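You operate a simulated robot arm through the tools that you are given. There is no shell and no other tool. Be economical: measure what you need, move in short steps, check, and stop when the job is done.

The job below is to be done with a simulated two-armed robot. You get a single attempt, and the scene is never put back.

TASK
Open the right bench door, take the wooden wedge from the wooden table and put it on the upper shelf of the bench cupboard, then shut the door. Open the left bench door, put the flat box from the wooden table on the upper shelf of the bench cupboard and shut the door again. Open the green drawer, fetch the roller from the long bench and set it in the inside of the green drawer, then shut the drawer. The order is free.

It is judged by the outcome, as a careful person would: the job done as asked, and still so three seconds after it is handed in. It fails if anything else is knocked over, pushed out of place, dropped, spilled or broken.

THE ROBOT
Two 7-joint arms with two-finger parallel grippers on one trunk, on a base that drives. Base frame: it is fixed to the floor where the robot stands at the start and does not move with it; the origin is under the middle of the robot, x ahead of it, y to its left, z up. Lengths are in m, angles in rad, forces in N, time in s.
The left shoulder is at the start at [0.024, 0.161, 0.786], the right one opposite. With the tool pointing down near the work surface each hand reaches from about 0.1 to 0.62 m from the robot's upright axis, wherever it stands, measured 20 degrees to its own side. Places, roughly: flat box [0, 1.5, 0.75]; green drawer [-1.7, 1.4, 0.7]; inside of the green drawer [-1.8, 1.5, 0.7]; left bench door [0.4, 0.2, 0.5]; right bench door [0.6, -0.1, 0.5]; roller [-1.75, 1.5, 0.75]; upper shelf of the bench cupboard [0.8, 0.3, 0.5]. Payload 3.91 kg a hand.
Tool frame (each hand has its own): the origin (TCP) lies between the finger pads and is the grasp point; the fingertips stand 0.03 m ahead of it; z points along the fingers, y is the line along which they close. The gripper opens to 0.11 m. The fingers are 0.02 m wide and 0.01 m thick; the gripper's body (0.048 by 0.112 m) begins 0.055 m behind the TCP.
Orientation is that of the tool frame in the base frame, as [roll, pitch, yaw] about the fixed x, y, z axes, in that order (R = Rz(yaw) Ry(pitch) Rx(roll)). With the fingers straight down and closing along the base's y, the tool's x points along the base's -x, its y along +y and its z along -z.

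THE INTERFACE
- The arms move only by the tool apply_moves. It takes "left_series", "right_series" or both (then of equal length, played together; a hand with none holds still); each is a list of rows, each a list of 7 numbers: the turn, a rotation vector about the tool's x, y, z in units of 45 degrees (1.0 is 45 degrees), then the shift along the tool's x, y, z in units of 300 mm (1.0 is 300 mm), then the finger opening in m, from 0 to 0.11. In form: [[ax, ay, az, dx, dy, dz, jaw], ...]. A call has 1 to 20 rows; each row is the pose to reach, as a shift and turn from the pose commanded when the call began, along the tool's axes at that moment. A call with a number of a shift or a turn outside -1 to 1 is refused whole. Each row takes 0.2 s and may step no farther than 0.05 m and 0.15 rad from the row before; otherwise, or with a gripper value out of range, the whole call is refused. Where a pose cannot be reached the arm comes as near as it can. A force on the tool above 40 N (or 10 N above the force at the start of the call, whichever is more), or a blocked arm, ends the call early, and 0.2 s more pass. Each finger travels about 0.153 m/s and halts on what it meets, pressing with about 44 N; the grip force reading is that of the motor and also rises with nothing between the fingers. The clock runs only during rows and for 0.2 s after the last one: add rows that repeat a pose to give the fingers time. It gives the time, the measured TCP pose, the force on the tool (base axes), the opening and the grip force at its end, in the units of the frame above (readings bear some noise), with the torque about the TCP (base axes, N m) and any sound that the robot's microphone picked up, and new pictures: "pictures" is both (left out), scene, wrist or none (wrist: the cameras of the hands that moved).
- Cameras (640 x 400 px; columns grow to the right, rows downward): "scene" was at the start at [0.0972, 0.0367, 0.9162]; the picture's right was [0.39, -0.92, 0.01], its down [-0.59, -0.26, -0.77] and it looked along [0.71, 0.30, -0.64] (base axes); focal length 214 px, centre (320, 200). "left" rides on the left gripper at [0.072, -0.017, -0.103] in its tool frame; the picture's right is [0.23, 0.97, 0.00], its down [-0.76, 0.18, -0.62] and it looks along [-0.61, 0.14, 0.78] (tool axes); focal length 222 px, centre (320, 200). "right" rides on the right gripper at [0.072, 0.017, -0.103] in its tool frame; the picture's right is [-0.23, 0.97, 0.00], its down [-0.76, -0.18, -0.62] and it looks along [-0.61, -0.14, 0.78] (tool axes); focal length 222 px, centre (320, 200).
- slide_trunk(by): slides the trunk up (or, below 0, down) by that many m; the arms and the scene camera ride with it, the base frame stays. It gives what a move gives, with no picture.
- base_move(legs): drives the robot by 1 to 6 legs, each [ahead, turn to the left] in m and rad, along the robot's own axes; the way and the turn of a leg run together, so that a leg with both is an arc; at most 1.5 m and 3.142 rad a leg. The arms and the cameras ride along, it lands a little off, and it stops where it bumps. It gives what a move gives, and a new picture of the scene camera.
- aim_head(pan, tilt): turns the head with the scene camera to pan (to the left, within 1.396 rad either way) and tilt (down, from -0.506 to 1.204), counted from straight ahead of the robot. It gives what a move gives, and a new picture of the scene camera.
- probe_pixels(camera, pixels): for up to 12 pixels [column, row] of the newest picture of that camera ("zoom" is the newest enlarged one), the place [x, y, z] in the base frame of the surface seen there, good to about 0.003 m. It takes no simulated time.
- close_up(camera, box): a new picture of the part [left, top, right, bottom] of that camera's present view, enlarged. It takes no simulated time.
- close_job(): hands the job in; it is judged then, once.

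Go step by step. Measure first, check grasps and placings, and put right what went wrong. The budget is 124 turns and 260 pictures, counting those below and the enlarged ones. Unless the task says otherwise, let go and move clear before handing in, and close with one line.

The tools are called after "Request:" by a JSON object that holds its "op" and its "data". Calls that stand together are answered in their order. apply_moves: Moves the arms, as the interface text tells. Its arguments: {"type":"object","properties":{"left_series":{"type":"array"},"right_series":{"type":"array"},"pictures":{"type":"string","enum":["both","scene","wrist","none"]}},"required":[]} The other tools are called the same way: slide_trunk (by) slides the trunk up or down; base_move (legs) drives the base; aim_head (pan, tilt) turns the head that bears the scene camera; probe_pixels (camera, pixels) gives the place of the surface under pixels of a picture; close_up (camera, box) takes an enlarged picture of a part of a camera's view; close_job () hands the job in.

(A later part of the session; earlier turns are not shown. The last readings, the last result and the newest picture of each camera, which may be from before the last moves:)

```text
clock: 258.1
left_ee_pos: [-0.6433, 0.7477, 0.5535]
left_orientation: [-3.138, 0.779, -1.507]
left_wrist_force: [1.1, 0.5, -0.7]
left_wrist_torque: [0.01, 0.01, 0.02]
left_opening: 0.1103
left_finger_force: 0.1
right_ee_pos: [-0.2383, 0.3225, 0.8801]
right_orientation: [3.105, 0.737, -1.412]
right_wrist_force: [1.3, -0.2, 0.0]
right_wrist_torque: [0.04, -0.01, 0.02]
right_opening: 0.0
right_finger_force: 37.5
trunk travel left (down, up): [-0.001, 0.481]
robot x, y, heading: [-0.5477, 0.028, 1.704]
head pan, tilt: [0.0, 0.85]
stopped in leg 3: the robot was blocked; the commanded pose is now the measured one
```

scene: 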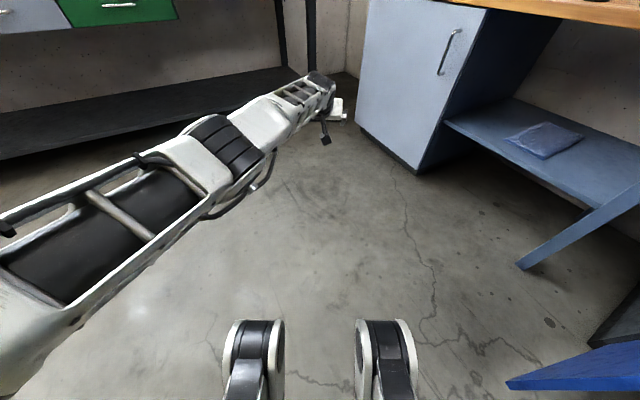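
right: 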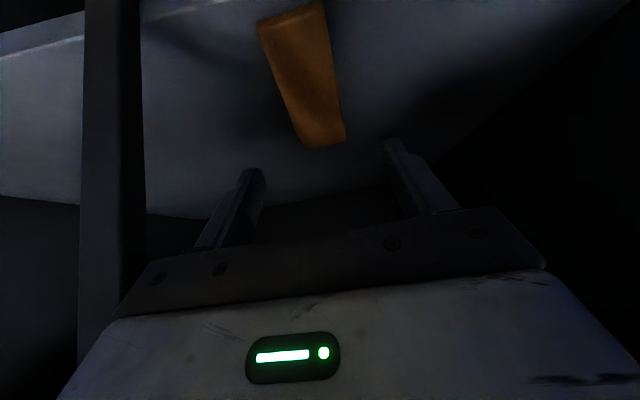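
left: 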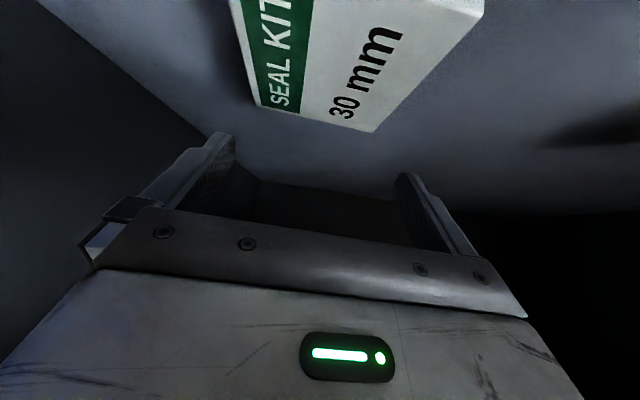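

The base reached almost the intended point before touching something at the right. I'll go on: turn right to sweep the left door, then drive in to shut it.

Request:
{"op": "base_move", "data": {"legs": [[0, -1.62], [0.28, 0]]}}

```text
clock: 263.8
left_ee_pos: [0.3955, 0.1024, 0.5524]
left_orientation: [-3.131, 0.753, -3.109]
left_wrist_force: [-8.8, 0.1, 4.0]
left_wrist_torque: [0.3, 0.05, 0.59]
left_opening: 0.1099
left_finger_force: 0.1
right_ee_pos: [-0.0448, -0.279, 0.8781]
right_orientation: [3.105, 0.734, -3.031]
right_wrist_force: [0.6, -0.1, -0.2]
right_wrist_torque: [0.02, 0.03, 0.01]
right_opening: 0.0001
right_finger_force: 37.6
trunk travel left (down, up): [-0.001, 0.481]
robot x, y, heading: [-0.322, 0.0499, 0.077]
head pan, tilt: [0.0, 0.85]
stopped in leg 2: the force on the tool passed its limit at 131 N (the readings are from after the stop); the commanded pose is now the measured one
```

scene: 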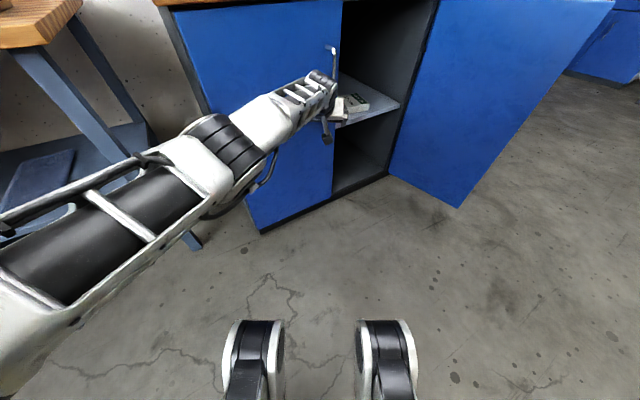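

The left door looks shut, with the hand resting near its handle. I'll verify by probing, then drive round to the right side of the right door.

Request:
{"op": "probe_pixels", "data": {"camera": "scene", "pixels": [[332, 160], [333, 60], [220, 80], [262, 222], [357, 98], [350, 108]]}}

Request:
{"op": "base_move", "data": {"legs": [[-0.45, 0], [0, -1.015], [1.337, 0], [0, 1.57], [0.2, 0], [0, 0.55]]}}

```text
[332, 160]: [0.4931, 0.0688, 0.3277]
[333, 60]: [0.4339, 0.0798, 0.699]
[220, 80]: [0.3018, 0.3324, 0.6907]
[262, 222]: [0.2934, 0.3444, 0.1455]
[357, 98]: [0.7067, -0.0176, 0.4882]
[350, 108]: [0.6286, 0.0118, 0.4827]
```

```text
clock: 281.9
left_ee_pos: [0.4987, -0.3065, 0.5505]
left_orientation: [-3.13, 0.753, -2.043]
left_wrist_force: [0.5, 0.7, 0.4]
left_wrist_torque: [0.02, 0.03, -0.02]
left_opening: 0.1098
left_finger_force: 0.0
right_ee_pos: [0.6202, -0.8769, 0.8786]
right_orientation: [3.106, 0.735, -1.969]
right_wrist_force: [0.2, -0.1, 0.3]
right_wrist_torque: [0.0, -0.01, 0.0]
right_opening: 0.0
right_finger_force: 38.3
trunk travel left (down, up): [-0.001, 0.481]
robot x, y, heading: [0.1957, -0.9549, 1.149]
head pan, tilt: [0.0, 0.85]
```

scene: 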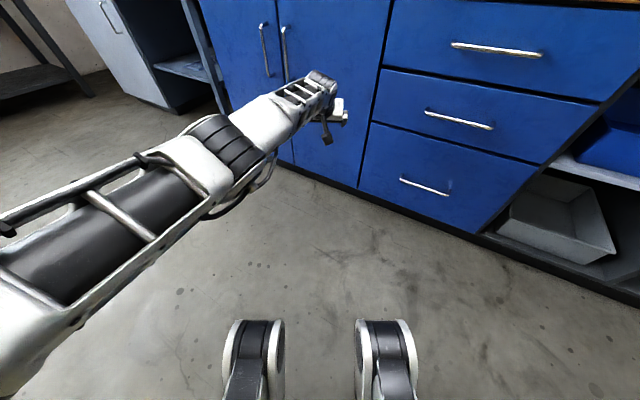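

Both doors look shut: the sweep closed the right one too, with the gap seen at (280,30). I'll check that, then drive toward the green drawer.

Request:
{"op": "probe_pixels", "data": {"camera": "scene", "pixels": [[290, 15], [284, 80], [345, 60], [262, 120], [300, 160], [380, 60]]}}

Request:
{"op": "base_move", "data": {"legs": [[-0.15, 0], [0, 1.12], [1.1, 0], [1.0, 0], [0, -0.065]]}}

Request:
{"op": "aim_head", "data": {"pan": 0.0, "tilt": 0.55}}

```text
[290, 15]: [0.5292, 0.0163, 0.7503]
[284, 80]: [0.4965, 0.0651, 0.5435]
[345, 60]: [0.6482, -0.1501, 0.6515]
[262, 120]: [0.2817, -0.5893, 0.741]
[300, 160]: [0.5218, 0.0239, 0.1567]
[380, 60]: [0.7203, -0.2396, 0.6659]
```

```text
clock: 296.5
left_ee_pos: [-1.6348, 1.0819, 0.5526]
left_orientation: [-3.131, 0.753, -0.996]
left_wrist_force: [-0.8, 1.0, 0.3]
left_wrist_torque: [0.01, -0.02, -0.03]
left_opening: 0.1101
left_finger_force: 0.1
right_ee_pos: [-1.0799, 0.9021, 0.8781]
right_orientation: [3.105, 0.734, -0.918]
right_wrist_force: [-1.0, -0.3, 0.3]
right_wrist_torque: [0.01, 0.01, 0.01]
right_opening: 0.0
right_finger_force: 37.2
trunk travel left (down, up): [-0.001, 0.481]
robot x, y, heading: [-1.2181, 0.4965, 2.2]
head pan, tilt: [0.0, 0.85]
```

scene: 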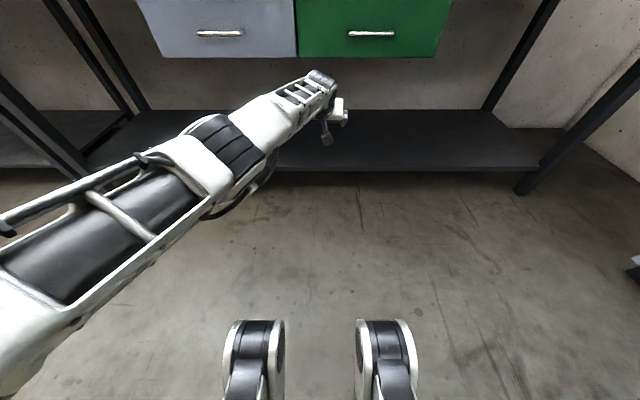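

```text
clock: 297.3
left_ee_pos: [-1.6346, 1.0815, 0.5516]
left_orientation: [-3.129, 0.752, -0.996]
left_wrist_force: [0.0, -0.8, 0.6]
left_wrist_torque: [0.02, 0.02, -0.03]
left_opening: 0.1099
left_finger_force: 0.0
right_ee_pos: [-1.0801, 0.903, 0.8792]
right_orientation: [3.106, 0.734, -0.917]
right_wrist_force: [0.2, 0.1, 0.2]
right_wrist_torque: [0.01, -0.01, -0.02]
right_opening: 0.0
right_finger_force: 38.4
trunk travel left (down, up): [-0.001, 0.481]
robot x, y, heading: [-1.2201, 0.4974, 2.195]
head pan, tilt: [0.0, 0.55]
```

scene: 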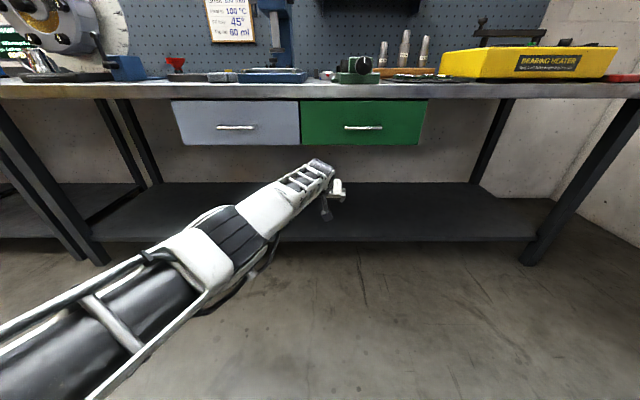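

Both doors are shut (faces at n≈0.004). The drawer's horizontal handle is at (364,127). I'll zoom onto the bench top to find the roller and measure.

Request:
{"op": "close_up", "data": {"camera": "scene", "box": [290, 40, 450, 150]}}

Request:
{"op": "probe_pixels", "data": {"camera": "scene", "pixels": [[346, 127], [364, 127], [381, 127], [310, 110], [415, 110], [364, 140], [364, 90], [350, 68], [400, 70], [380, 82], [326, 75]]}}

```text
3.64 times, centred on (370, 95) of scene
```

zoom: 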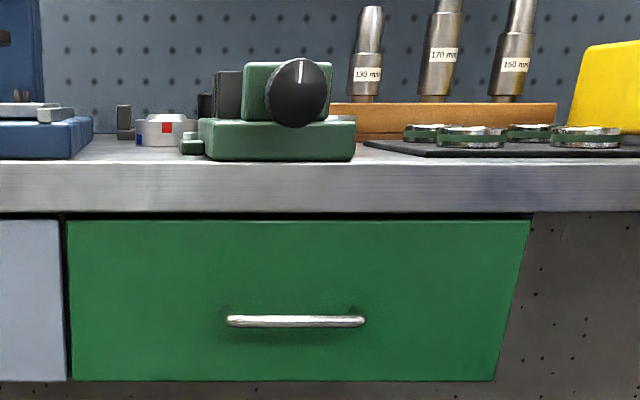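

```text
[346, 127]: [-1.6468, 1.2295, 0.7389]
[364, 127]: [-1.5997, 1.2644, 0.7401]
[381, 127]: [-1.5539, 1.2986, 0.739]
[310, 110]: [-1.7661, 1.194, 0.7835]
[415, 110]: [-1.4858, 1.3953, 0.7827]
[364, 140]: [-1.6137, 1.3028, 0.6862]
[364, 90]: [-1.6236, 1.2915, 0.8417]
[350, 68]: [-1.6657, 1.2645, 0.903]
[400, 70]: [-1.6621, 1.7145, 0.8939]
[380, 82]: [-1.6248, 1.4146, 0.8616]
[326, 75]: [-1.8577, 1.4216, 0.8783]
```

I need a view from above to identify the roller. I'll raise the trunk, and meanwhile turn the right hand vertical and rotated 90° so it can straddle the horizontal handle bar.

Request:
{"op": "slide_trunk", "data": {"by": 0.3}}

Request:
{"op": "apply_moves", "data": {"right_series": [[0, 0.16, 0, 0, 0, 0, 0.05], [0, 0.32, 0, 0, 0, 0, 0.05], [0, 0.48, 0, 0, 0, 0, 0.05], [0, 0.64, 0, 0, 0, 0, 0.05], [0, 0.8, 0, 0, 0, 0, 0.05], [0, 0.93, 0, 0, 0, 0, 0.05]], "pictures": "none"}}

Request:
{"op": "apply_moves", "data": {"right_series": [[0, 0, 0.17, 0, 0, 0, 0.05], [0, 0, 0.34, 0, 0, 0, 0.05], [0, 0, 0.51, 0, 0, 0, 0.05], [0, 0, 0.68, 0, 0, 0, 0.05], [0, 0, 0.85, 0, 0, 0, 0.05], [0, 0, 1, 0, 0, 0, 0.05]], "pictures": "none"}}

Request:
{"op": "apply_moves", "data": {"right_series": [[0, 0, 0.17, 0, 0, 0, 0.05], [0, 0, 0.34, 0, 0, 0, 0.05], [0, 0, 0.51, 0, 0, 0, 0.05], [0, 0, 0.68, 0, 0, 0, 0.05], [0, 0, 0.85, 0, 0, 0, 0.05], [0, 0, 1, 0, 0, 0, 0.05]], "pictures": "none"}}

Request:
{"op": "close_up", "data": {"camera": "scene", "box": [240, 60, 480, 230]}}

```text
clock: 300.3
left_ee_pos: [-1.6337, 1.0813, 0.8505]
left_orientation: [-3.131, 0.754, -0.994]
left_wrist_force: [-0.9, -0.3, 0.5]
left_wrist_torque: [0.01, -0.02, -0.01]
left_opening: 0.1101
left_finger_force: 0.1
right_ee_pos: [-1.0804, 0.9032, 1.1791]
right_orientation: [3.106, 0.732, -0.92]
right_wrist_force: [-0.1, -0.2, -0.2]
right_wrist_torque: [0.02, 0.02, 0.01]
right_opening: 0.0
right_finger_force: 37.3
trunk travel left (down, up): [-0.301, 0.181]
robot x, y, heading: [-1.2195, 0.4991, 2.198]
head pan, tilt: [0.0, 0.55]
```

```text
clock: 301.7
left_ee_pos: [-1.633, 1.0823, 0.8509]
left_orientation: [-3.128, 0.753, -0.992]
left_wrist_force: [-1.2, -0.3, 0.6]
left_wrist_torque: [-0.03, -0.02, 0.01]
left_opening: 0.1098
left_finger_force: 0.0
right_ee_pos: [-1.1305, 0.9101, 1.1529]
right_orientation: [3.114, 0.003, -0.894]
right_wrist_force: [-0.2, 0.4, -0.3]
right_wrist_torque: [-0.02, 0.0, 0.02]
right_opening: 0.0502
right_finger_force: 0.0
right hand out of reach, approached as far as the arm can: row 1, 2, 3, 4, 5, 6
trunk travel left (down, up): [-0.301, 0.181]
robot x, y, heading: [-1.217, 0.4965, 2.196]
head pan, tilt: [0.0, 0.55]
```

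```text
clock: 303.1
left_ee_pos: [-1.6333, 1.0818, 0.8516]
left_orientation: [-3.129, 0.753, -0.992]
left_wrist_force: [0.1, 0.2, 0.1]
left_wrist_torque: [-0.02, 0.03, 0.01]
left_opening: 0.11
left_finger_force: 0.0
right_ee_pos: [-1.1309, 0.9095, 1.155]
right_orientation: [3.12, -0.019, -1.683]
right_wrist_force: [-0.8, -0.6, 1.7]
right_wrist_torque: [0.03, 0.02, 0.0]
right_opening: 0.05
right_finger_force: 0.1
trunk travel left (down, up): [-0.301, 0.181]
robot x, y, heading: [-1.2192, 0.4952, 2.195]
head pan, tilt: [0.0, 0.55]
```

```text
clock: 304.5
left_ee_pos: [-1.6348, 1.0813, 0.8514]
left_orientation: [-3.129, 0.753, -0.994]
left_wrist_force: [-1.3, 0.2, 0.3]
left_wrist_torque: [0.02, -0.03, 0.0]
left_opening: 0.1098
left_finger_force: 0.0
right_ee_pos: [-1.1302, 0.9107, 1.1544]
right_orientation: [3.138, -0.028, -2.469]
right_wrist_force: [0.3, -0.4, 0.6]
right_wrist_torque: [-0.01, 0.03, -0.01]
right_opening: 0.0499
right_finger_force: 0.0
trunk travel left (down, up): [-0.301, 0.181]
robot x, y, heading: [-1.2175, 0.4957, 2.2]
head pan, tilt: [0.0, 0.55]
```

```text
2.35 times, centred on (360, 145) of scene
```

zoom: 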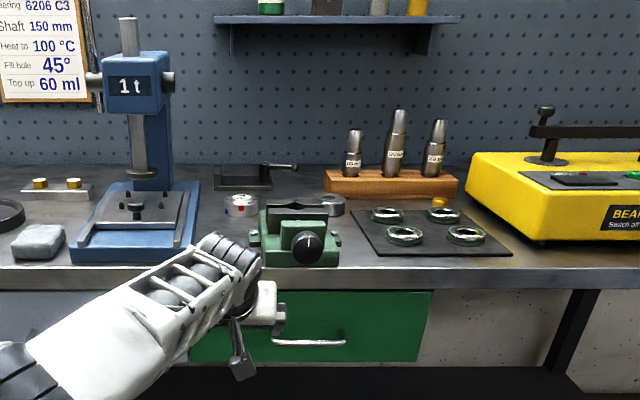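

A small silver cylinder with a red mark stands at zoom (242,206), likely the roller. I'll zoom and measure it while checking the handle.

Request:
{"op": "probe_pixels", "data": {"camera": "zoom", "pixels": [[242, 197], [242, 212], [228, 206], [256, 206], [438, 203], [275, 341], [310, 342], [342, 341], [250, 230], [330, 205]]}}

Request:
{"op": "close_up", "data": {"camera": "scene", "box": [300, 125, 380, 175]}}

```text
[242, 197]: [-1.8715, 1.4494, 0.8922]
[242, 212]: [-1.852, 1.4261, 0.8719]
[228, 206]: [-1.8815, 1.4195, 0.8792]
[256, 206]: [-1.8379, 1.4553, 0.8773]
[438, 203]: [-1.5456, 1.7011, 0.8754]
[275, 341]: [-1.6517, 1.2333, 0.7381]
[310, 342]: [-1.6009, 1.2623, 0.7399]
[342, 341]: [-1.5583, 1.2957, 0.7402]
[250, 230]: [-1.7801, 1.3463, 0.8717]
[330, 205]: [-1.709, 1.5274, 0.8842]
```

```text
8.00 times, centred on (340, 150) of scene
```

zoom: 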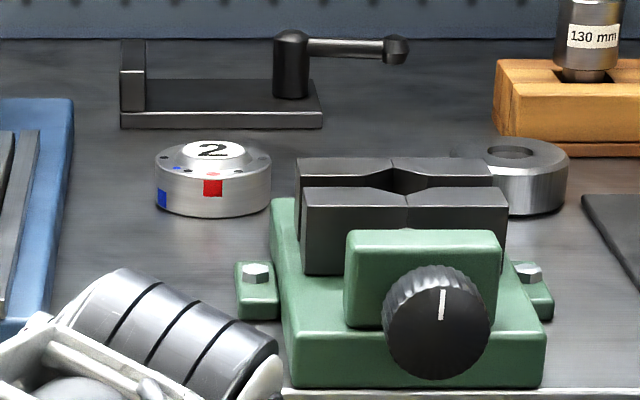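

The steel ring behind the green vise, at (-1.709,1.527), matches the roller's stated place. For the drawer I'll point the right hand forward, rolled 90° so its fingers close above and below the bar, retract the left hand high, then move the base in.

Request:
{"op": "apply_moves", "data": {"left_series": [[0, 0, 0, -0.08, 0, -0.085, 0.11], [0, 0, 0, -0.16, 0, -0.17, 0.11], [0, 0, 0, -0.24, 0, -0.255, 0.11], [0, 0, 0, -0.32, 0, -0.34, 0.11], [0, 0, 0, -0.4, 0, -0.425, 0.11], [0, 0, 0, -0.48, 0, -0.51, 0.11], [0, 0, 0, -0.57, 0, -0.608, 0.11], [0, 0, 0, -0.48, 0, -0.69, 0.11], [0, 0, 0, -0.39, 0, -0.78, 0.11], [0, 0, 0, -0.3, 0, -0.87, 0.11], [0, 0, 0, -0.205, 0, -0.95, 0.11]], "pictures": "none"}}

Request:
{"op": "apply_moves", "data": {"right_series": [[-0.143, 0, 0, 0.08, 0.047, 0.095, 0.08], [-0.286, 0, 0, 0.163, 0.094, 0.19, 0.08], [-0.429, 0, 0, 0.244, 0.141, 0.286, 0.08], [-0.571, 0, 0, 0.326, 0.189, 0.381, 0.08], [-0.714, 0, 0, 0.407, 0.236, 0.476, 0.08], [-0.857, 0, 0, 0.489, 0.283, 0.572, 0.08], [-1, 0, 0, 0.57, 0.33, 0.667, 0.08]], "pictures": "none"}}

Request:
{"op": "apply_moves", "data": {"right_series": [[-0.143, 0, 0, 0, -0.05, 0.095, 0.08], [-0.286, 0, 0, 0, -0.1, 0.19, 0.08], [-0.429, 0, 0, 0, -0.15, 0.285, 0.08], [-0.571, 0, 0, 0, -0.2, 0.38, 0.08], [-0.714, 0, 0, 0, -0.25, 0.475, 0.08], [-0.857, 0, 0, 0, -0.3, 0.57, 0.08], [-1, 0, 0, 0, -0.35, 0.665, 0.08], [-1, 0, 0, 0, -0.35, 0.665, 0.08]], "pictures": "scene"}}

```text
clock: 306.9
left_ee_pos: [-1.5999, 1.0436, 1.1515]
left_orientation: [-3.129, 0.755, -0.994]
left_wrist_force: [0.7, -0.4, 0.2]
left_wrist_torque: [0.02, 0.02, -0.01]
left_opening: 0.1099
left_finger_force: 0.0
left hand out of reach, approached as far as the arm can: row 1, 2, 5, 6, 7, 8, 9, 10, 11
right_ee_pos: [-1.1301, 0.9096, 1.1544]
right_orientation: [3.137, -0.028, -2.464]
right_wrist_force: [0.0, 0.5, -0.8]
right_wrist_torque: [0.03, -0.01, 0.02]
right_opening: 0.05
right_finger_force: 0.0
trunk travel left (down, up): [-0.301, 0.181]
robot x, y, heading: [-1.2161, 0.4954, 2.198]
head pan, tilt: [0.0, 0.55]
```

```text
clock: 308.5
left_ee_pos: [-1.6007, 1.0462, 1.149]
left_orientation: [-3.129, 0.753, -0.992]
left_wrist_force: [0.7, -1.0, -0.2]
left_wrist_torque: [0.0, 0.01, -0.02]
left_opening: 0.11
left_finger_force: 0.0
right_ee_pos: [-1.3405, 0.8826, 0.9616]
right_orientation: [2.354, -0.029, -2.464]
right_wrist_force: [0.8, 0.0, 0.2]
right_wrist_torque: [-0.01, 0.03, -0.01]
right_opening: 0.08
right_finger_force: 0.0
right hand out of reach, approached as far as the arm can: row 6, 7
trunk travel left (down, up): [-0.301, 0.181]
robot x, y, heading: [-1.2215, 0.4969, 2.199]
head pan, tilt: [0.0, 0.55]
```

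```text
clock: 310.3
left_ee_pos: [-1.6006, 1.0454, 1.1498]
left_orientation: [-3.131, 0.752, -0.996]
left_wrist_force: [-1.3, 0.2, 0.0]
left_wrist_torque: [0.01, 0.03, -0.01]
left_opening: 0.11
left_finger_force: 0.0
right_ee_pos: [-1.4614, 0.8446, 0.8422]
right_orientation: [1.568, -0.027, -2.47]
right_wrist_force: [0.3, -1.1, -0.2]
right_wrist_torque: [0.02, -0.02, -0.01]
right_opening: 0.08
right_finger_force: 0.0
right hand out of reach, approached as far as the arm can: row 1, 3, 4, 5, 6, 7, 8
trunk travel left (down, up): [-0.301, 0.181]
robot x, y, heading: [-1.2186, 0.4947, 2.194]
head pan, tilt: [0.0, 0.55]
```

scene: 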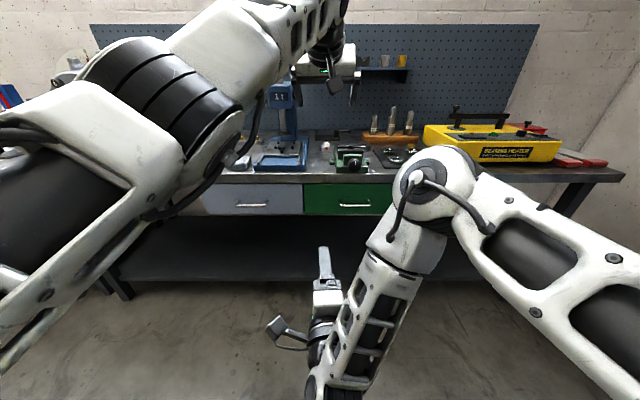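

The right hand now points forward with fingers stacked vertically. I'll lower the trunk 0.10 m, shift right 13 cm and extend, then move the base in most of the way.

Request:
{"op": "slide_trunk", "data": {"by": -0.102}}

Request:
{"op": "apply_moves", "data": {"right_series": [[0, 0, 0, -0.09, 0, 0.06, 0.08], [0, 0, 0, -0.18, 0, 0.12, 0.08], [0, 0, 0, -0.27, 0, 0.18, 0.08], [0, 0, 0, -0.36, 0, 0.25, 0.08], [0, 0, 0, -0.45, 0, 0.33, 0.08], [0, 0, 0, -0.45, 0, 0.4, 0.08], [0, 0, 0, -0.45, 0, 0.4, 0.08]], "pictures": "none"}}

Request:
{"op": "base_move", "data": {"legs": [[0.22, 0]]}}

```text
clock: 311.7
left_ee_pos: [-1.6005, 1.0459, 1.0483]
left_orientation: [-3.129, 0.752, -0.994]
left_wrist_force: [0.1, 0.0, 0.7]
left_wrist_torque: [-0.01, -0.02, 0.01]
left_opening: 0.1101
left_finger_force: 0.0
right_ee_pos: [-1.4607, 0.8445, 0.74]
right_orientation: [1.57, -0.03, -2.468]
right_wrist_force: [0.5, 0.3, 0.6]
right_wrist_torque: [0.02, -0.02, 0.0]
right_opening: 0.0801
right_finger_force: 0.1
trunk travel left (down, up): [-0.199, 0.283]
robot x, y, heading: [-1.221, 0.4995, 2.197]
head pan, tilt: [0.0, 0.55]
```

```text
clock: 313.3
left_ee_pos: [-1.6003, 1.0458, 1.0479]
left_orientation: [-3.13, 0.752, -0.994]
left_wrist_force: [0.1, 0.2, -0.8]
left_wrist_torque: [0.03, -0.01, 0.03]
left_opening: 0.11
left_finger_force: 0.0
right_ee_pos: [-1.479, 0.9049, 0.7938]
right_orientation: [1.568, -0.027, -2.473]
right_wrist_force: [0.3, -0.2, 0.2]
right_wrist_torque: [-0.01, -0.05, 0.01]
right_opening: 0.08
right_finger_force: 0.1
right hand out of reach, approached as far as the arm can: row 1, 2, 3, 4, 5, 6, 7
trunk travel left (down, up): [-0.199, 0.283]
robot x, y, heading: [-1.2183, 0.4973, 2.202]
head pan, tilt: [0.0, 0.55]
```

```text
clock: 314.9
left_ee_pos: [-1.7274, 1.227, 1.0483]
left_orientation: [-3.128, 0.753, -0.998]
left_wrist_force: [-0.2, 0.7, 0.5]
left_wrist_torque: [0.0, 0.02, -0.01]
left_opening: 0.1101
left_finger_force: 0.1
right_ee_pos: [-1.6055, 1.0854, 0.7933]
right_orientation: [1.573, -0.028, -2.476]
right_wrist_force: [0.0, -0.2, -0.9]
right_wrist_torque: [0.01, 0.0, -0.01]
right_opening: 0.0804
right_finger_force: 0.1
trunk travel left (down, up): [-0.199, 0.283]
robot x, y, heading: [-1.3494, 0.674, 2.192]
head pan, tilt: [0.0, 0.55]
```

scene: 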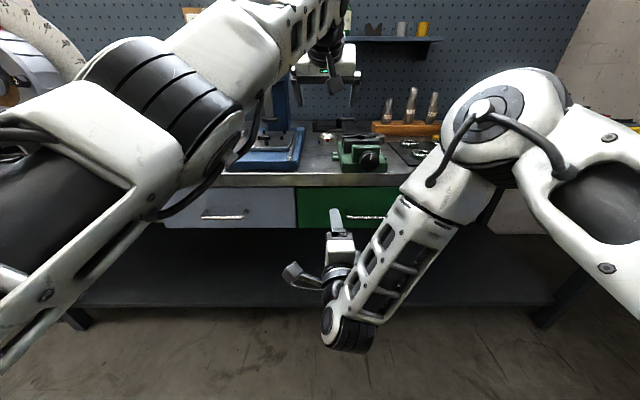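

The arm can't shift right enough, so I'll turn the base 0.17 rad right instead, lower the trunk, drive the fingers around the bar and close.

Request:
{"op": "slide_trunk", "data": {"by": -0.052}}

Request:
{"op": "base_move", "data": {"legs": [[0, -0.17], [0.16, 0]]}}

Request:
{"op": "apply_moves", "data": {"right_series": [[0, 0, 0, 0, 0, 0, 0.05], [0, 0, 0, 0, 0, 0, 0.02], [0, 0, 0, 0, 0, 0, 0], [0, 0, 0, 0, 0, 0, 0]], "pictures": "both"}}

```text
clock: 315.9
left_ee_pos: [-1.7272, 1.227, 0.9957]
left_orientation: [-3.131, 0.754, -0.998]
left_wrist_force: [0.5, 0.3, 0.4]
left_wrist_torque: [-0.02, 0.02, 0.03]
left_opening: 0.1099
left_finger_force: 0.0
right_ee_pos: [-1.6062, 1.0866, 0.7419]
right_orientation: [1.572, -0.028, -2.478]
right_wrist_force: [-0.4, 0.7, 0.2]
right_wrist_torque: [0.0, 0.01, 0.0]
right_opening: 0.0802
right_finger_force: 0.2
trunk travel left (down, up): [-0.147, 0.335]
robot x, y, heading: [-1.3497, 0.6769, 2.193]
head pan, tilt: [0.0, 0.55]
```

```text
clock: 318.0
left_ee_pos: [-1.6981, 1.4291, 0.9959]
left_orientation: [-3.129, 0.752, -1.17]
left_wrist_force: [-0.2, 0.8, 0.0]
left_wrist_torque: [0.0, 0.0, 0.01]
left_opening: 0.1104
left_finger_force: 0.1
right_ee_pos: [-1.6046, 1.2696, 0.7408]
right_orientation: [1.571, -0.028, -2.646]
right_wrist_force: [-0.7, 0.7, 0.2]
right_wrist_torque: [0.0, -0.01, -0.03]
right_opening: 0.0799
right_finger_force: 0.1
trunk travel left (down, up): [-0.147, 0.335]
robot x, y, heading: [-1.4191, 0.8194, 2.023]
head pan, tilt: [0.0, 0.55]
```

scene: 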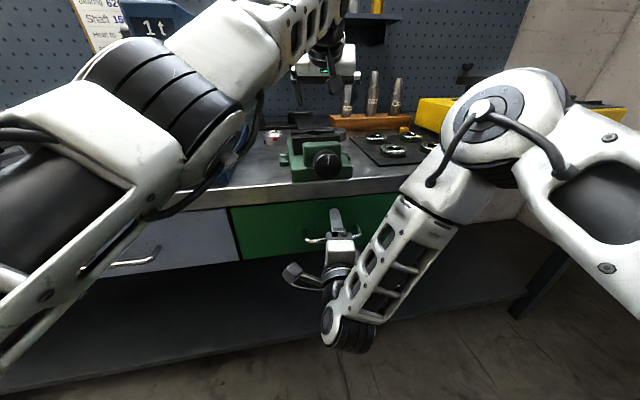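

```text
clock: 319.0
left_ee_pos: [-1.6998, 1.4299, 0.9934]
left_orientation: [-3.128, 0.747, -1.167]
left_wrist_force: [-0.5, -0.3, 0.0]
left_wrist_torque: [-0.03, 0.01, 0.05]
left_opening: 0.1103
left_finger_force: 0.1
right_ee_pos: [-1.6045, 1.2692, 0.7353]
right_orientation: [1.59, -0.025, -2.645]
right_wrist_force: [-2.7, -1.4, -36.7]
right_wrist_torque: [0.7, -0.76, -0.49]
right_opening: 0.0119
right_finger_force: 46.1
trunk travel left (down, up): [-0.147, 0.335]
robot x, y, heading: [-1.4198, 0.8204, 2.023]
head pan, tilt: [0.0, 0.55]
```

scene: 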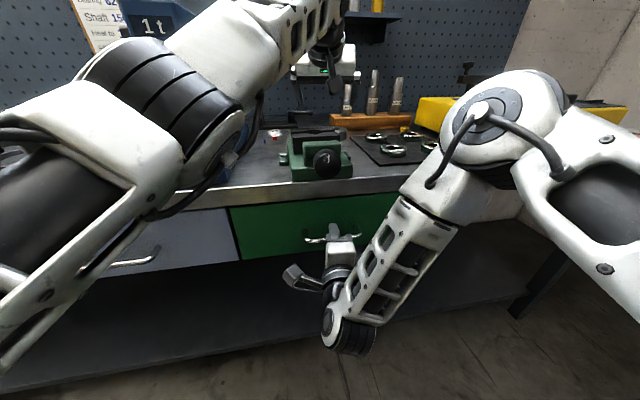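
right: 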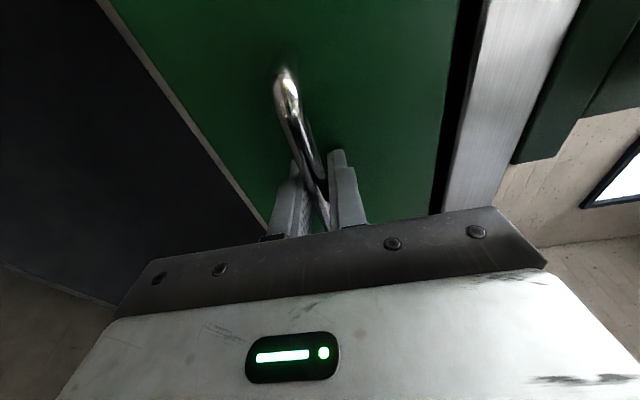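

The bar is gripped (opening 0.012), with the hand a few mm low. I'll relieve that with the trunk and pull the drawer open by backing the base 0.2 m.

Request:
{"op": "slide_trunk", "data": {"by": -0.004}}

Request:
{"op": "base_move", "data": {"legs": [[-0.2, 0]]}}

```text
clock: 319.5
left_ee_pos: [-1.6992, 1.429, 0.9916]
left_orientation: [-3.131, 0.75, -1.169]
left_wrist_force: [0.9, -0.2, 0.5]
left_wrist_torque: [-0.04, 0.03, 0.01]
left_opening: 0.1099
left_finger_force: 0.0
right_ee_pos: [-1.6037, 1.2687, 0.7342]
right_orientation: [1.576, -0.027, -2.645]
right_wrist_force: [5.0, -4.0, -24.2]
right_wrist_torque: [0.6, -0.73, 0.93]
right_opening: 0.0119
right_finger_force: 44.9
trunk travel left (down, up): [-0.143, 0.339]
robot x, y, heading: [-1.4199, 0.8207, 2.024]
head pan, tilt: [0.0, 0.55]
```

```text
clock: 321.1
left_ee_pos: [-1.6118, 1.2527, 0.9908]
left_orientation: [-3.133, 0.751, -1.172]
left_wrist_force: [0.8, -0.4, 0.6]
left_wrist_torque: [0.0, -0.01, 0.0]
left_opening: 0.1101
left_finger_force: 0.1
right_ee_pos: [-1.5125, 1.0952, 0.7356]
right_orientation: [1.578, -0.021, -2.66]
right_wrist_force: [21.6, 16.9, -16.2]
right_wrist_torque: [0.62, -0.77, -0.53]
right_opening: 0.0119
right_finger_force: 45.1
trunk travel left (down, up): [-0.143, 0.339]
robot x, y, heading: [-1.3352, 0.6421, 2.022]
head pan, tilt: [0.0, 0.55]
```

scene: 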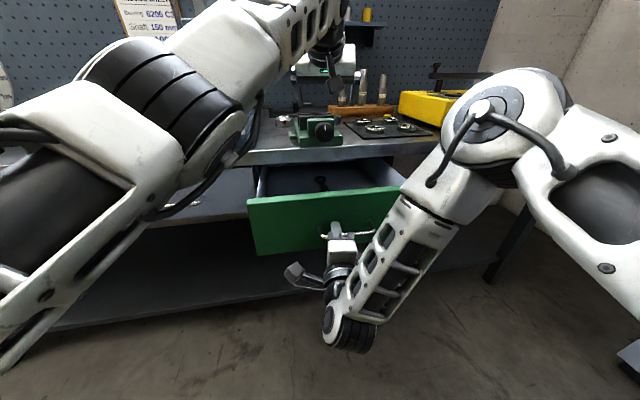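

The drawer is open about 0.2 m. Only nine turns remain, so I must be quick: I'll release the handle, lift the right hand, turn it vertical, raise the left hand, and edge closer to the bench.

Request:
{"op": "apply_moves", "data": {"right_series": [[0, 0, 0, 0, 0, 0, 0.04], [0, 0, 0, 0, 0, 0, 0.08], [0, 0, 0, 0, 0, 0, 0.08], [0, 0, 0, 0, 0, -0.14, 0.08], [0, 0, 0, 0, 0, -0.28, 0.08], [0.1, 0, 0, 0, 0.13, -0.28, 0.1], [0.24, 0, 0, 0, 0.26, -0.28, 0.11], [0.38, 0, 0, 0, 0.39, -0.28, 0.11], [0.53, 0, 0, 0, 0.52, -0.28, 0.11], [0.68, 0, 0, 0, 0.65, -0.28, 0.11], [0.84, 0, 0, 0, 0.78, -0.28, 0.11], [1, 0, 0, 0, 0.9, -0.28, 0.11]], "left_series": [[0, 0, 0, -0.04, 0, -0.04, 0.11], [0, 0, 0, -0.08, 0, -0.08, 0.11], [0, 0, 0, -0.12, 0, -0.12, 0.11], [0, 0, 0, -0.16, 0, -0.16, 0.11], [0, 0, 0, -0.2, 0, -0.2, 0.11], [0, 0, 0, -0.24, 0, -0.24, 0.11], [0, 0, 0, -0.28, 0, -0.28, 0.11], [0, 0, 0, -0.32, 0, -0.33, 0.11], [0, 0, 0, -0.36, 0, -0.38, 0.11], [0, 0, 0, -0.4, 0, -0.42, 0.11], [0, 0, 0, -0.4, 0, -0.42, 0.11], [0, 0, 0, -0.4, 0, -0.42, 0.11]], "pictures": "none"}}

Request:
{"op": "apply_moves", "data": {"right_series": [[0.16, 0, 0, 0, 0, 0, 0.11], [0.33, 0, 0, 0, 0, 0, 0.11], [0.5, 0, 0, 0, 0, 0, 0.11], [0.67, 0, 0, 0, 0, 0, 0.11], [0.84, 0, 0, 0, 0, 0, 0.11], [1, 0, 0, 0, 0, 0, 0.11]], "pictures": "none"}}

Request:
{"op": "base_move", "data": {"legs": [[0, 0.2], [0.15, 0]]}}

```text
clock: 323.7
left_ee_pos: [-1.6022, 1.178, 1.1187]
left_orientation: [-3.133, 0.754, -1.17]
left_wrist_force: [1.0, 0.2, 0.3]
left_wrist_torque: [-0.01, 0.0, 0.01]
left_opening: 0.1101
left_finger_force: 0.1
left hand out of reach, approached as far as the arm can: row 1, 2, 3, 4, 5, 6, 7, 8, 9, 10, 11, 12
right_ee_pos: [-1.4697, 1.0249, 1.008]
right_orientation: [2.36, -0.02, -2.659]
right_wrist_force: [0.0, -0.6, -0.2]
right_wrist_torque: [-0.02, -0.01, -0.02]
right_opening: 0.1103
right_finger_force: 0.0
trunk travel left (down, up): [-0.143, 0.339]
robot x, y, heading: [-1.3299, 0.6415, 2.022]
head pan, tilt: [0.0, 0.55]
```

```text
clock: 325.1
left_ee_pos: [-1.6038, 1.1777, 1.1191]
left_orientation: [-3.128, 0.752, -1.168]
left_wrist_force: [-0.2, 0.1, -0.5]
left_wrist_torque: [-0.02, 0.02, 0.04]
left_opening: 0.1099
left_finger_force: 0.1
right_ee_pos: [-1.4709, 1.0236, 1.0063]
right_orientation: [-3.136, -0.018, -2.661]
right_wrist_force: [0.0, -0.5, 0.3]
right_wrist_torque: [0.04, 0.02, 0.02]
right_opening: 0.1101
right_finger_force: 0.1
trunk travel left (down, up): [-0.143, 0.339]
robot x, y, heading: [-1.3316, 0.6461, 2.024]
head pan, tilt: [0.0, 0.55]
```

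```text
clock: 327.2
left_ee_pos: [-1.7948, 1.2306, 1.1194]
left_orientation: [-3.13, 0.752, -0.967]
left_wrist_force: [0.8, -0.1, 0.9]
left_wrist_torque: [-0.02, -0.01, -0.02]
left_opening: 0.1097
left_finger_force: 0.1
right_ee_pos: [-1.6353, 1.1067, 1.0061]
right_orientation: [-3.139, -0.018, -2.46]
right_wrist_force: [-0.3, 0.0, -0.3]
right_wrist_torque: [0.0, 0.01, -0.03]
right_opening: 0.1097
right_finger_force: 0.1
trunk travel left (down, up): [-0.143, 0.339]
robot x, y, heading: [-1.4248, 0.7599, 2.224]
head pan, tilt: [0.0, 0.55]
```

scene: 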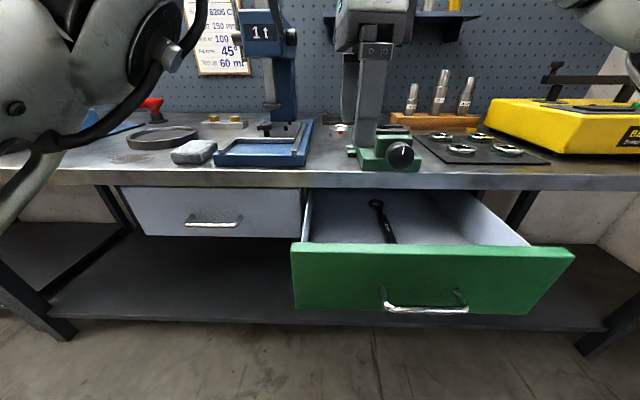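

Everything is in position: drawer open at (430,275), right hand vertical. Before moving closer, I'll pull the left hand back from the press and measure the roller.

Request:
{"op": "apply_moves", "data": {"left_series": [[0, 0, 0, 0.06, 0.05, -0.1, 0.11], [0, 0, 0, 0.13, 0.1, -0.19, 0.11], [0, 0, 0, 0.2, 0.14, -0.28, 0.11], [0, 0, 0, 0.27, 0.18, -0.37, 0.11], [0, 0, 0, 0.34, 0.2, -0.46, 0.11], [0, 0, 0, 0.41, 0.2, -0.55, 0.11], [0, 0, 0, 0.48, 0.2, -0.62, 0.11]], "pictures": "none"}}

Request:
{"op": "close_up", "data": {"camera": "right", "box": [0, 0, 640, 400]}}

Request:
{"op": "close_up", "data": {"camera": "scene", "box": [200, 60, 520, 260]}}

```text
clock: 328.8
left_ee_pos: [-1.7274, 1.0792, 1.261]
left_orientation: [-3.131, 0.749, -0.967]
left_wrist_force: [-1.0, -0.2, -0.7]
left_wrist_torque: [-0.03, 0.01, 0.0]
left_opening: 0.11
left_finger_force: 0.0
left hand out of reach, approached as far as the arm can: row 1, 2, 3, 4, 5, 6, 7
right_ee_pos: [-1.6356, 1.1062, 1.0066]
right_orientation: [-3.14, -0.019, -2.459]
right_wrist_force: [-0.8, 0.1, -0.2]
right_wrist_torque: [0.02, -0.02, 0.01]
right_opening: 0.1099
right_finger_force: 0.1
trunk travel left (down, up): [-0.143, 0.339]
robot x, y, heading: [-1.4213, 0.765, 2.227]
head pan, tilt: [0.0, 0.55]
```

```text
1.00 times, centred on (320, 200) of right (not enlarged: the box is as wide or as high as the picture)
```

zoom: 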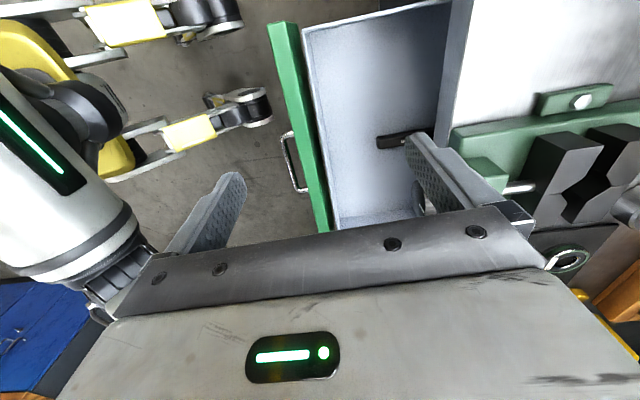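

```text
2.00 times, centred on (360, 160) of scene
```

zoom: 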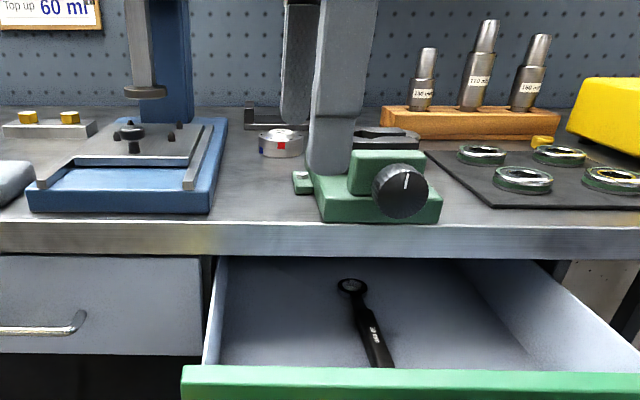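

The left hand is back and high. I'll edge 0.19 m forward and bring the right hand above the roller, watching with the wrist camera.

Request:
{"op": "base_move", "data": {"legs": [[0.19, 0]]}}

Request:
{"op": "apply_moves", "data": {"right_series": [[0, 0, 0, -0.085, 0.076, 0, 0.11], [0, 0, 0, -0.17, 0.152, 0, 0.11], [0, 0, 0, -0.255, 0.229, 0, 0.11], [0, 0, 0, -0.34, 0.305, 0, 0.11], [0, 0, 0, -0.425, 0.381, 0, 0.11], [0, 0, 0, -0.51, 0.457, 0, 0.11], [0, 0, 0, -0.595, 0.534, 0, 0.11], [0, 0, 0, -0.68, 0.61, 0, 0.11], [0, 0, 0, -0.68, 0.61, 0, 0.11]], "pictures": "wrist"}}

```text
clock: 330.4
left_ee_pos: [-1.8414, 1.2285, 1.2616]
left_orientation: [-3.132, 0.749, -0.966]
left_wrist_force: [0.1, -0.5, -0.4]
left_wrist_torque: [0.01, 0.0, -0.02]
left_opening: 0.1102
left_finger_force: 0.2
right_ee_pos: [-1.7509, 1.2536, 1.0068]
right_orientation: [-3.138, -0.019, -2.459]
right_wrist_force: [1.1, 0.5, -0.2]
right_wrist_torque: [0.01, 0.01, 0.04]
right_opening: 0.11
right_finger_force: 0.1
trunk travel left (down, up): [-0.143, 0.339]
robot x, y, heading: [-1.5395, 0.9101, 2.225]
head pan, tilt: [0.0, 0.55]
```

scene: 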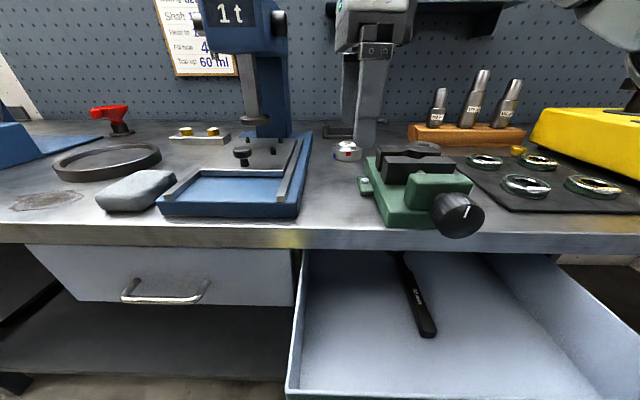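

```text
clock: 332.4
left_ee_pos: [-1.8413, 1.2284, 1.262]
left_orientation: [-3.13, 0.748, -0.967]
left_wrist_force: [-0.4, 0.9, -0.7]
left_wrist_torque: [0.01, 0.02, -0.01]
left_opening: 0.11
left_finger_force: 0.1
right_ee_pos: [-1.705, 1.4979, 0.9875]
right_orientation: [3.141, -0.019, -2.456]
right_wrist_force: [-0.3, 0.9, 0.9]
right_wrist_torque: [0.0, 0.02, 0.0]
right_opening: 0.1102
right_finger_force: 0.0
right hand out of reach, approached as far as the arm can: row 7, 8, 9
trunk travel left (down, up): [-0.143, 0.339]
robot x, y, heading: [-1.5352, 0.9128, 2.229]
head pan, tilt: [0.0, 0.55]
5 turns are left
```

right: 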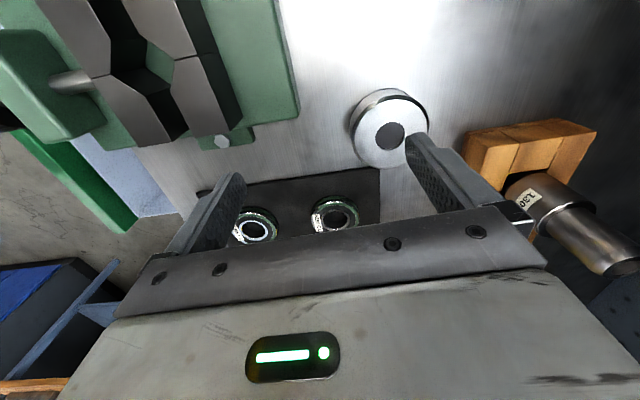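

Five turns are left. The roller is at (390,125) in the wrist view; I'll measure it, the vise and the drawer once, then do the rest in batched moves.

Request:
{"op": "probe_pixels", "data": {"camera": "right", "pixels": [[358, 125], [425, 128], [392, 160], [388, 96], [390, 136], [340, 130], [225, 140], [285, 110], [400, 108]]}}

Request:
{"op": "probe_pixels", "data": {"camera": "scene", "pixels": [[340, 330], [480, 350], [430, 330], [292, 385], [420, 262], [500, 320]]}}

```text
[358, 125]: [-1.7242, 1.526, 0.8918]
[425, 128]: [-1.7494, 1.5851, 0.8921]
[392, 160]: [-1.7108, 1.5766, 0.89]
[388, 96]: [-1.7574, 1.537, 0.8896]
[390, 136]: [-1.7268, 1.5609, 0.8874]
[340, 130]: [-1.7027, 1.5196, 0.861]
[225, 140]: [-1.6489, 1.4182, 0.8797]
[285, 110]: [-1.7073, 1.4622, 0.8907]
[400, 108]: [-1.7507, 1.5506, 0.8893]
```

```text
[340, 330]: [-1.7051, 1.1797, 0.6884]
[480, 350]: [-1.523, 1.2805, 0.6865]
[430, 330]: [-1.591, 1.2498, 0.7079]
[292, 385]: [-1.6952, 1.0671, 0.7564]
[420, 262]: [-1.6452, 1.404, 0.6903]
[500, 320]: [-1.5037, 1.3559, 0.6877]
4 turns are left
```

The roller is centred at (-1.735,1.556), top z=0.89, and the drawer floor is at z≈0.688. I'll run the whole pick-and-place as one batch: nudge in, grip, lift, back off, lower into the drawer, release and rise.

Request:
{"op": "base_move", "data": {"legs": [[0.075, 0]]}}

Request:
{"op": "apply_moves", "data": {"right_series": [[0, 0, 0, -0.04, -0.036, 0, 0.11], [0, 0, 0, -0.04, -0.036, 0.1, 0.11], [0, 0, 0, -0.04, -0.036, 0.2, 0.11], [0, 0, 0, -0.04, -0.036, 0.27, 0.11], [0, 0, 0, -0.04, -0.036, 0.312, 0.11], [0, 0, 0, -0.04, -0.036, 0.312, 0.09], [0, 0, 0, -0.04, -0.036, 0.312, 0.07], [0, 0, 0, -0.04, -0.036, 0.312, 0.05], [0, 0, 0, -0.04, -0.036, 0.312, 0.04], [0, 0, 0, -0.04, -0.036, 0.312, 0.04], [0, 0, 0, -0.04, -0.036, 0.2, 0.04], [0, 0, 0, -0.04, -0.036, 0.1, 0.04], [0, 0, 0, -0.04, -0.036, 0, 0.04], [0, 0, 0, -0.04, -0.036, -0.03, 0.04]], "pictures": "wrist"}}

Request:
{"op": "base_move", "data": {"legs": [[-0.25, 0]]}}

Request:
{"op": "apply_moves", "data": {"right_series": [[0, 0, 0, -0.01, -0.14, 0, 0.04], [0, 0, 0, -0.02, -0.28, 0, 0.04], [0, 0, 0, -0.031, -0.422, 0, 0.04], [0, 0, 0, -0.031, -0.422, 0.14, 0.04], [0, 0, 0, -0.031, -0.422, 0.28, 0.04], [0, 0, 0, -0.031, -0.422, 0.42, 0.04], [0, 0, 0, -0.031, -0.422, 0.56, 0.04], [0, 0, 0, -0.031, -0.422, 0.7, 0.04], [0, 0, 0, -0.031, -0.422, 0.8, 0.04], [0, 0, 0, -0.031, -0.422, 0.89, 0.04], [0, 0, 0, -0.031, -0.422, 0.89, 0.07], [0, 0, 0, -0.031, -0.422, 0.89, 0.085], [0, 0, 0, -0.031, -0.422, 0.89, 0.085], [0, 0, 0, -0.031, -0.422, 0.75, 0.085], [0, 0, 0, -0.031, -0.422, 0.6, 0.085], [0, 0, 0, -0.031, -0.422, 0.45, 0.085], [0, 0, 0, -0.031, -0.422, 0.3, 0.085], [0, 0, 0, -0.031, -0.422, 0.15, 0.085], [0, 0, 0, -0.031, -0.422, 0, 0.085]], "pictures": "both"}}

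```text
clock: 333.4
left_ee_pos: [-1.8852, 1.2876, 1.2604]
left_orientation: [-3.133, 0.749, -0.968]
left_wrist_force: [0.1, 0.4, 0.2]
left_wrist_torque: [0.0, -0.01, -0.01]
left_opening: 0.1098
left_finger_force: 0.1
right_ee_pos: [-1.7498, 1.5577, 0.9869]
right_orientation: [-3.138, -0.02, -2.455]
right_wrist_force: [0.7, -0.4, 0.7]
right_wrist_torque: [-0.01, -0.01, -0.01]
right_opening: 0.1102
right_finger_force: 0.0
trunk travel left (down, up): [-0.143, 0.339]
robot x, y, heading: [-1.5839, 0.9687, 2.232]
head pan, tilt: [0.0, 0.55]
```

scene: 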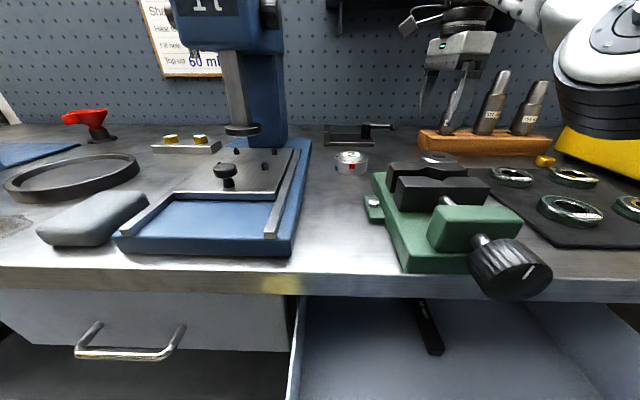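

```text
clock: 336.4
left_ee_pos: [-1.8862, 1.2875, 1.2618]
left_orientation: [-3.132, 0.748, -0.967]
left_wrist_force: [1.1, -0.4, -0.5]
left_wrist_torque: [0.0, 0.02, -0.01]
left_opening: 0.1098
left_finger_force: 0.0
right_ee_pos: [-1.7333, 1.5575, 0.996]
right_orientation: [-3.14, -0.021, -2.456]
right_wrist_force: [-0.1, -0.6, -6.6]
right_wrist_torque: [-0.05, 0.06, -0.02]
right_opening: 0.0708
right_finger_force: 43.8
trunk travel left (down, up): [-0.143, 0.339]
robot x, y, heading: [-1.5801, 0.9711, 2.224]
head pan, tilt: [0.0, 0.55]
```

right: 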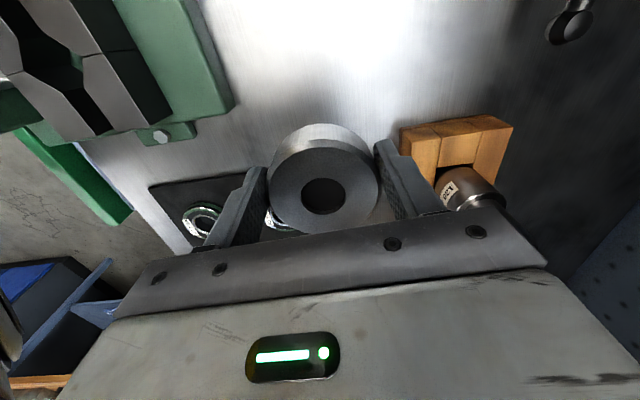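

```text
clock: 338.2
left_ee_pos: [-1.737, 1.0922, 1.2616]
left_orientation: [-3.132, 0.749, -0.964]
left_wrist_force: [-0.1, -0.8, 0.4]
left_wrist_torque: [0.0, -0.01, 0.02]
left_opening: 0.1101
left_finger_force: 0.2
right_ee_pos: [-1.5841, 1.3629, 0.9959]
right_orientation: [-3.14, -0.021, -2.456]
right_wrist_force: [0.6, -0.5, -7.1]
right_wrist_torque: [-0.01, 0.05, -0.01]
right_opening: 0.0709
right_finger_force: 44.2
trunk travel left (down, up): [-0.143, 0.339]
robot x, y, heading: [-1.4344, 0.776, 2.23]
head pan, tilt: [0.0, 0.55]
```

scene: 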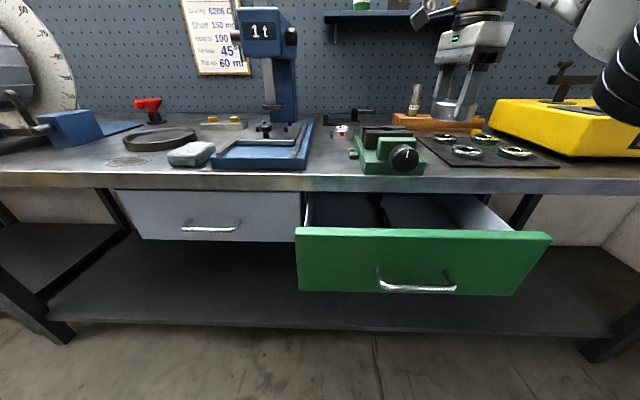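

```text
clock: 339.9
left_ee_pos: [-1.7384, 1.0924, 1.2619]
left_orientation: [-3.132, 0.749, -0.962]
left_wrist_force: [-0.6, 1.3, -0.4]
left_wrist_torque: [-0.06, 0.01, -0.01]
left_opening: 0.1101
left_finger_force: 0.0
right_ee_pos: [-1.4995, 1.2717, 0.8455]
right_orientation: [3.115, -0.025, -2.456]
right_wrist_force: [-0.4, -0.8, 13.2]
right_wrist_torque: [0.0, -0.71, 0.01]
right_opening: 0.0712
right_finger_force: 43.8
trunk travel left (down, up): [-0.143, 0.339]
robot x, y, heading: [-1.4308, 0.7778, 2.232]
head pan, tilt: [0.0, 0.55]
stopped in row 8 (right hand): the force on the tool passed its limit at 85 N (the readings are from after the stop); the commanded pose is now the measured one
3 turns are left
```

scene: 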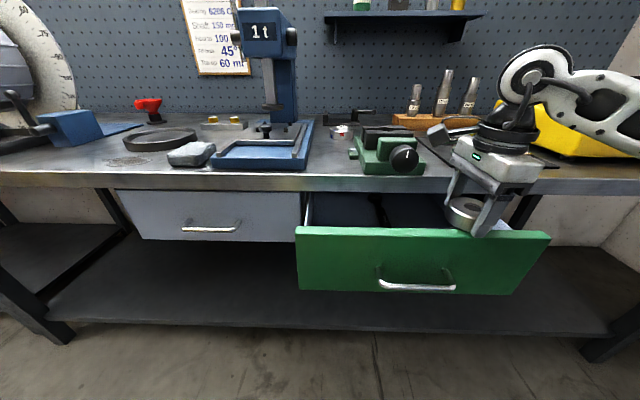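
right: 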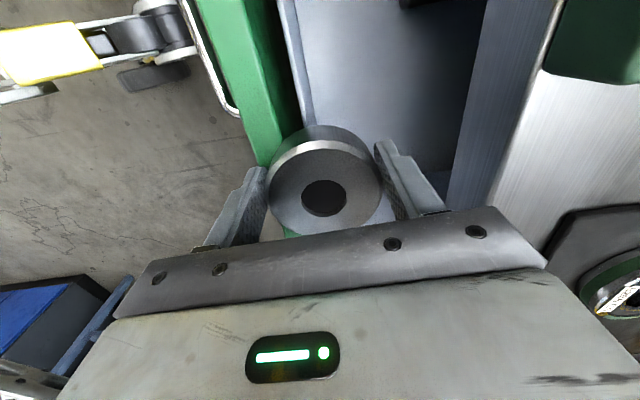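

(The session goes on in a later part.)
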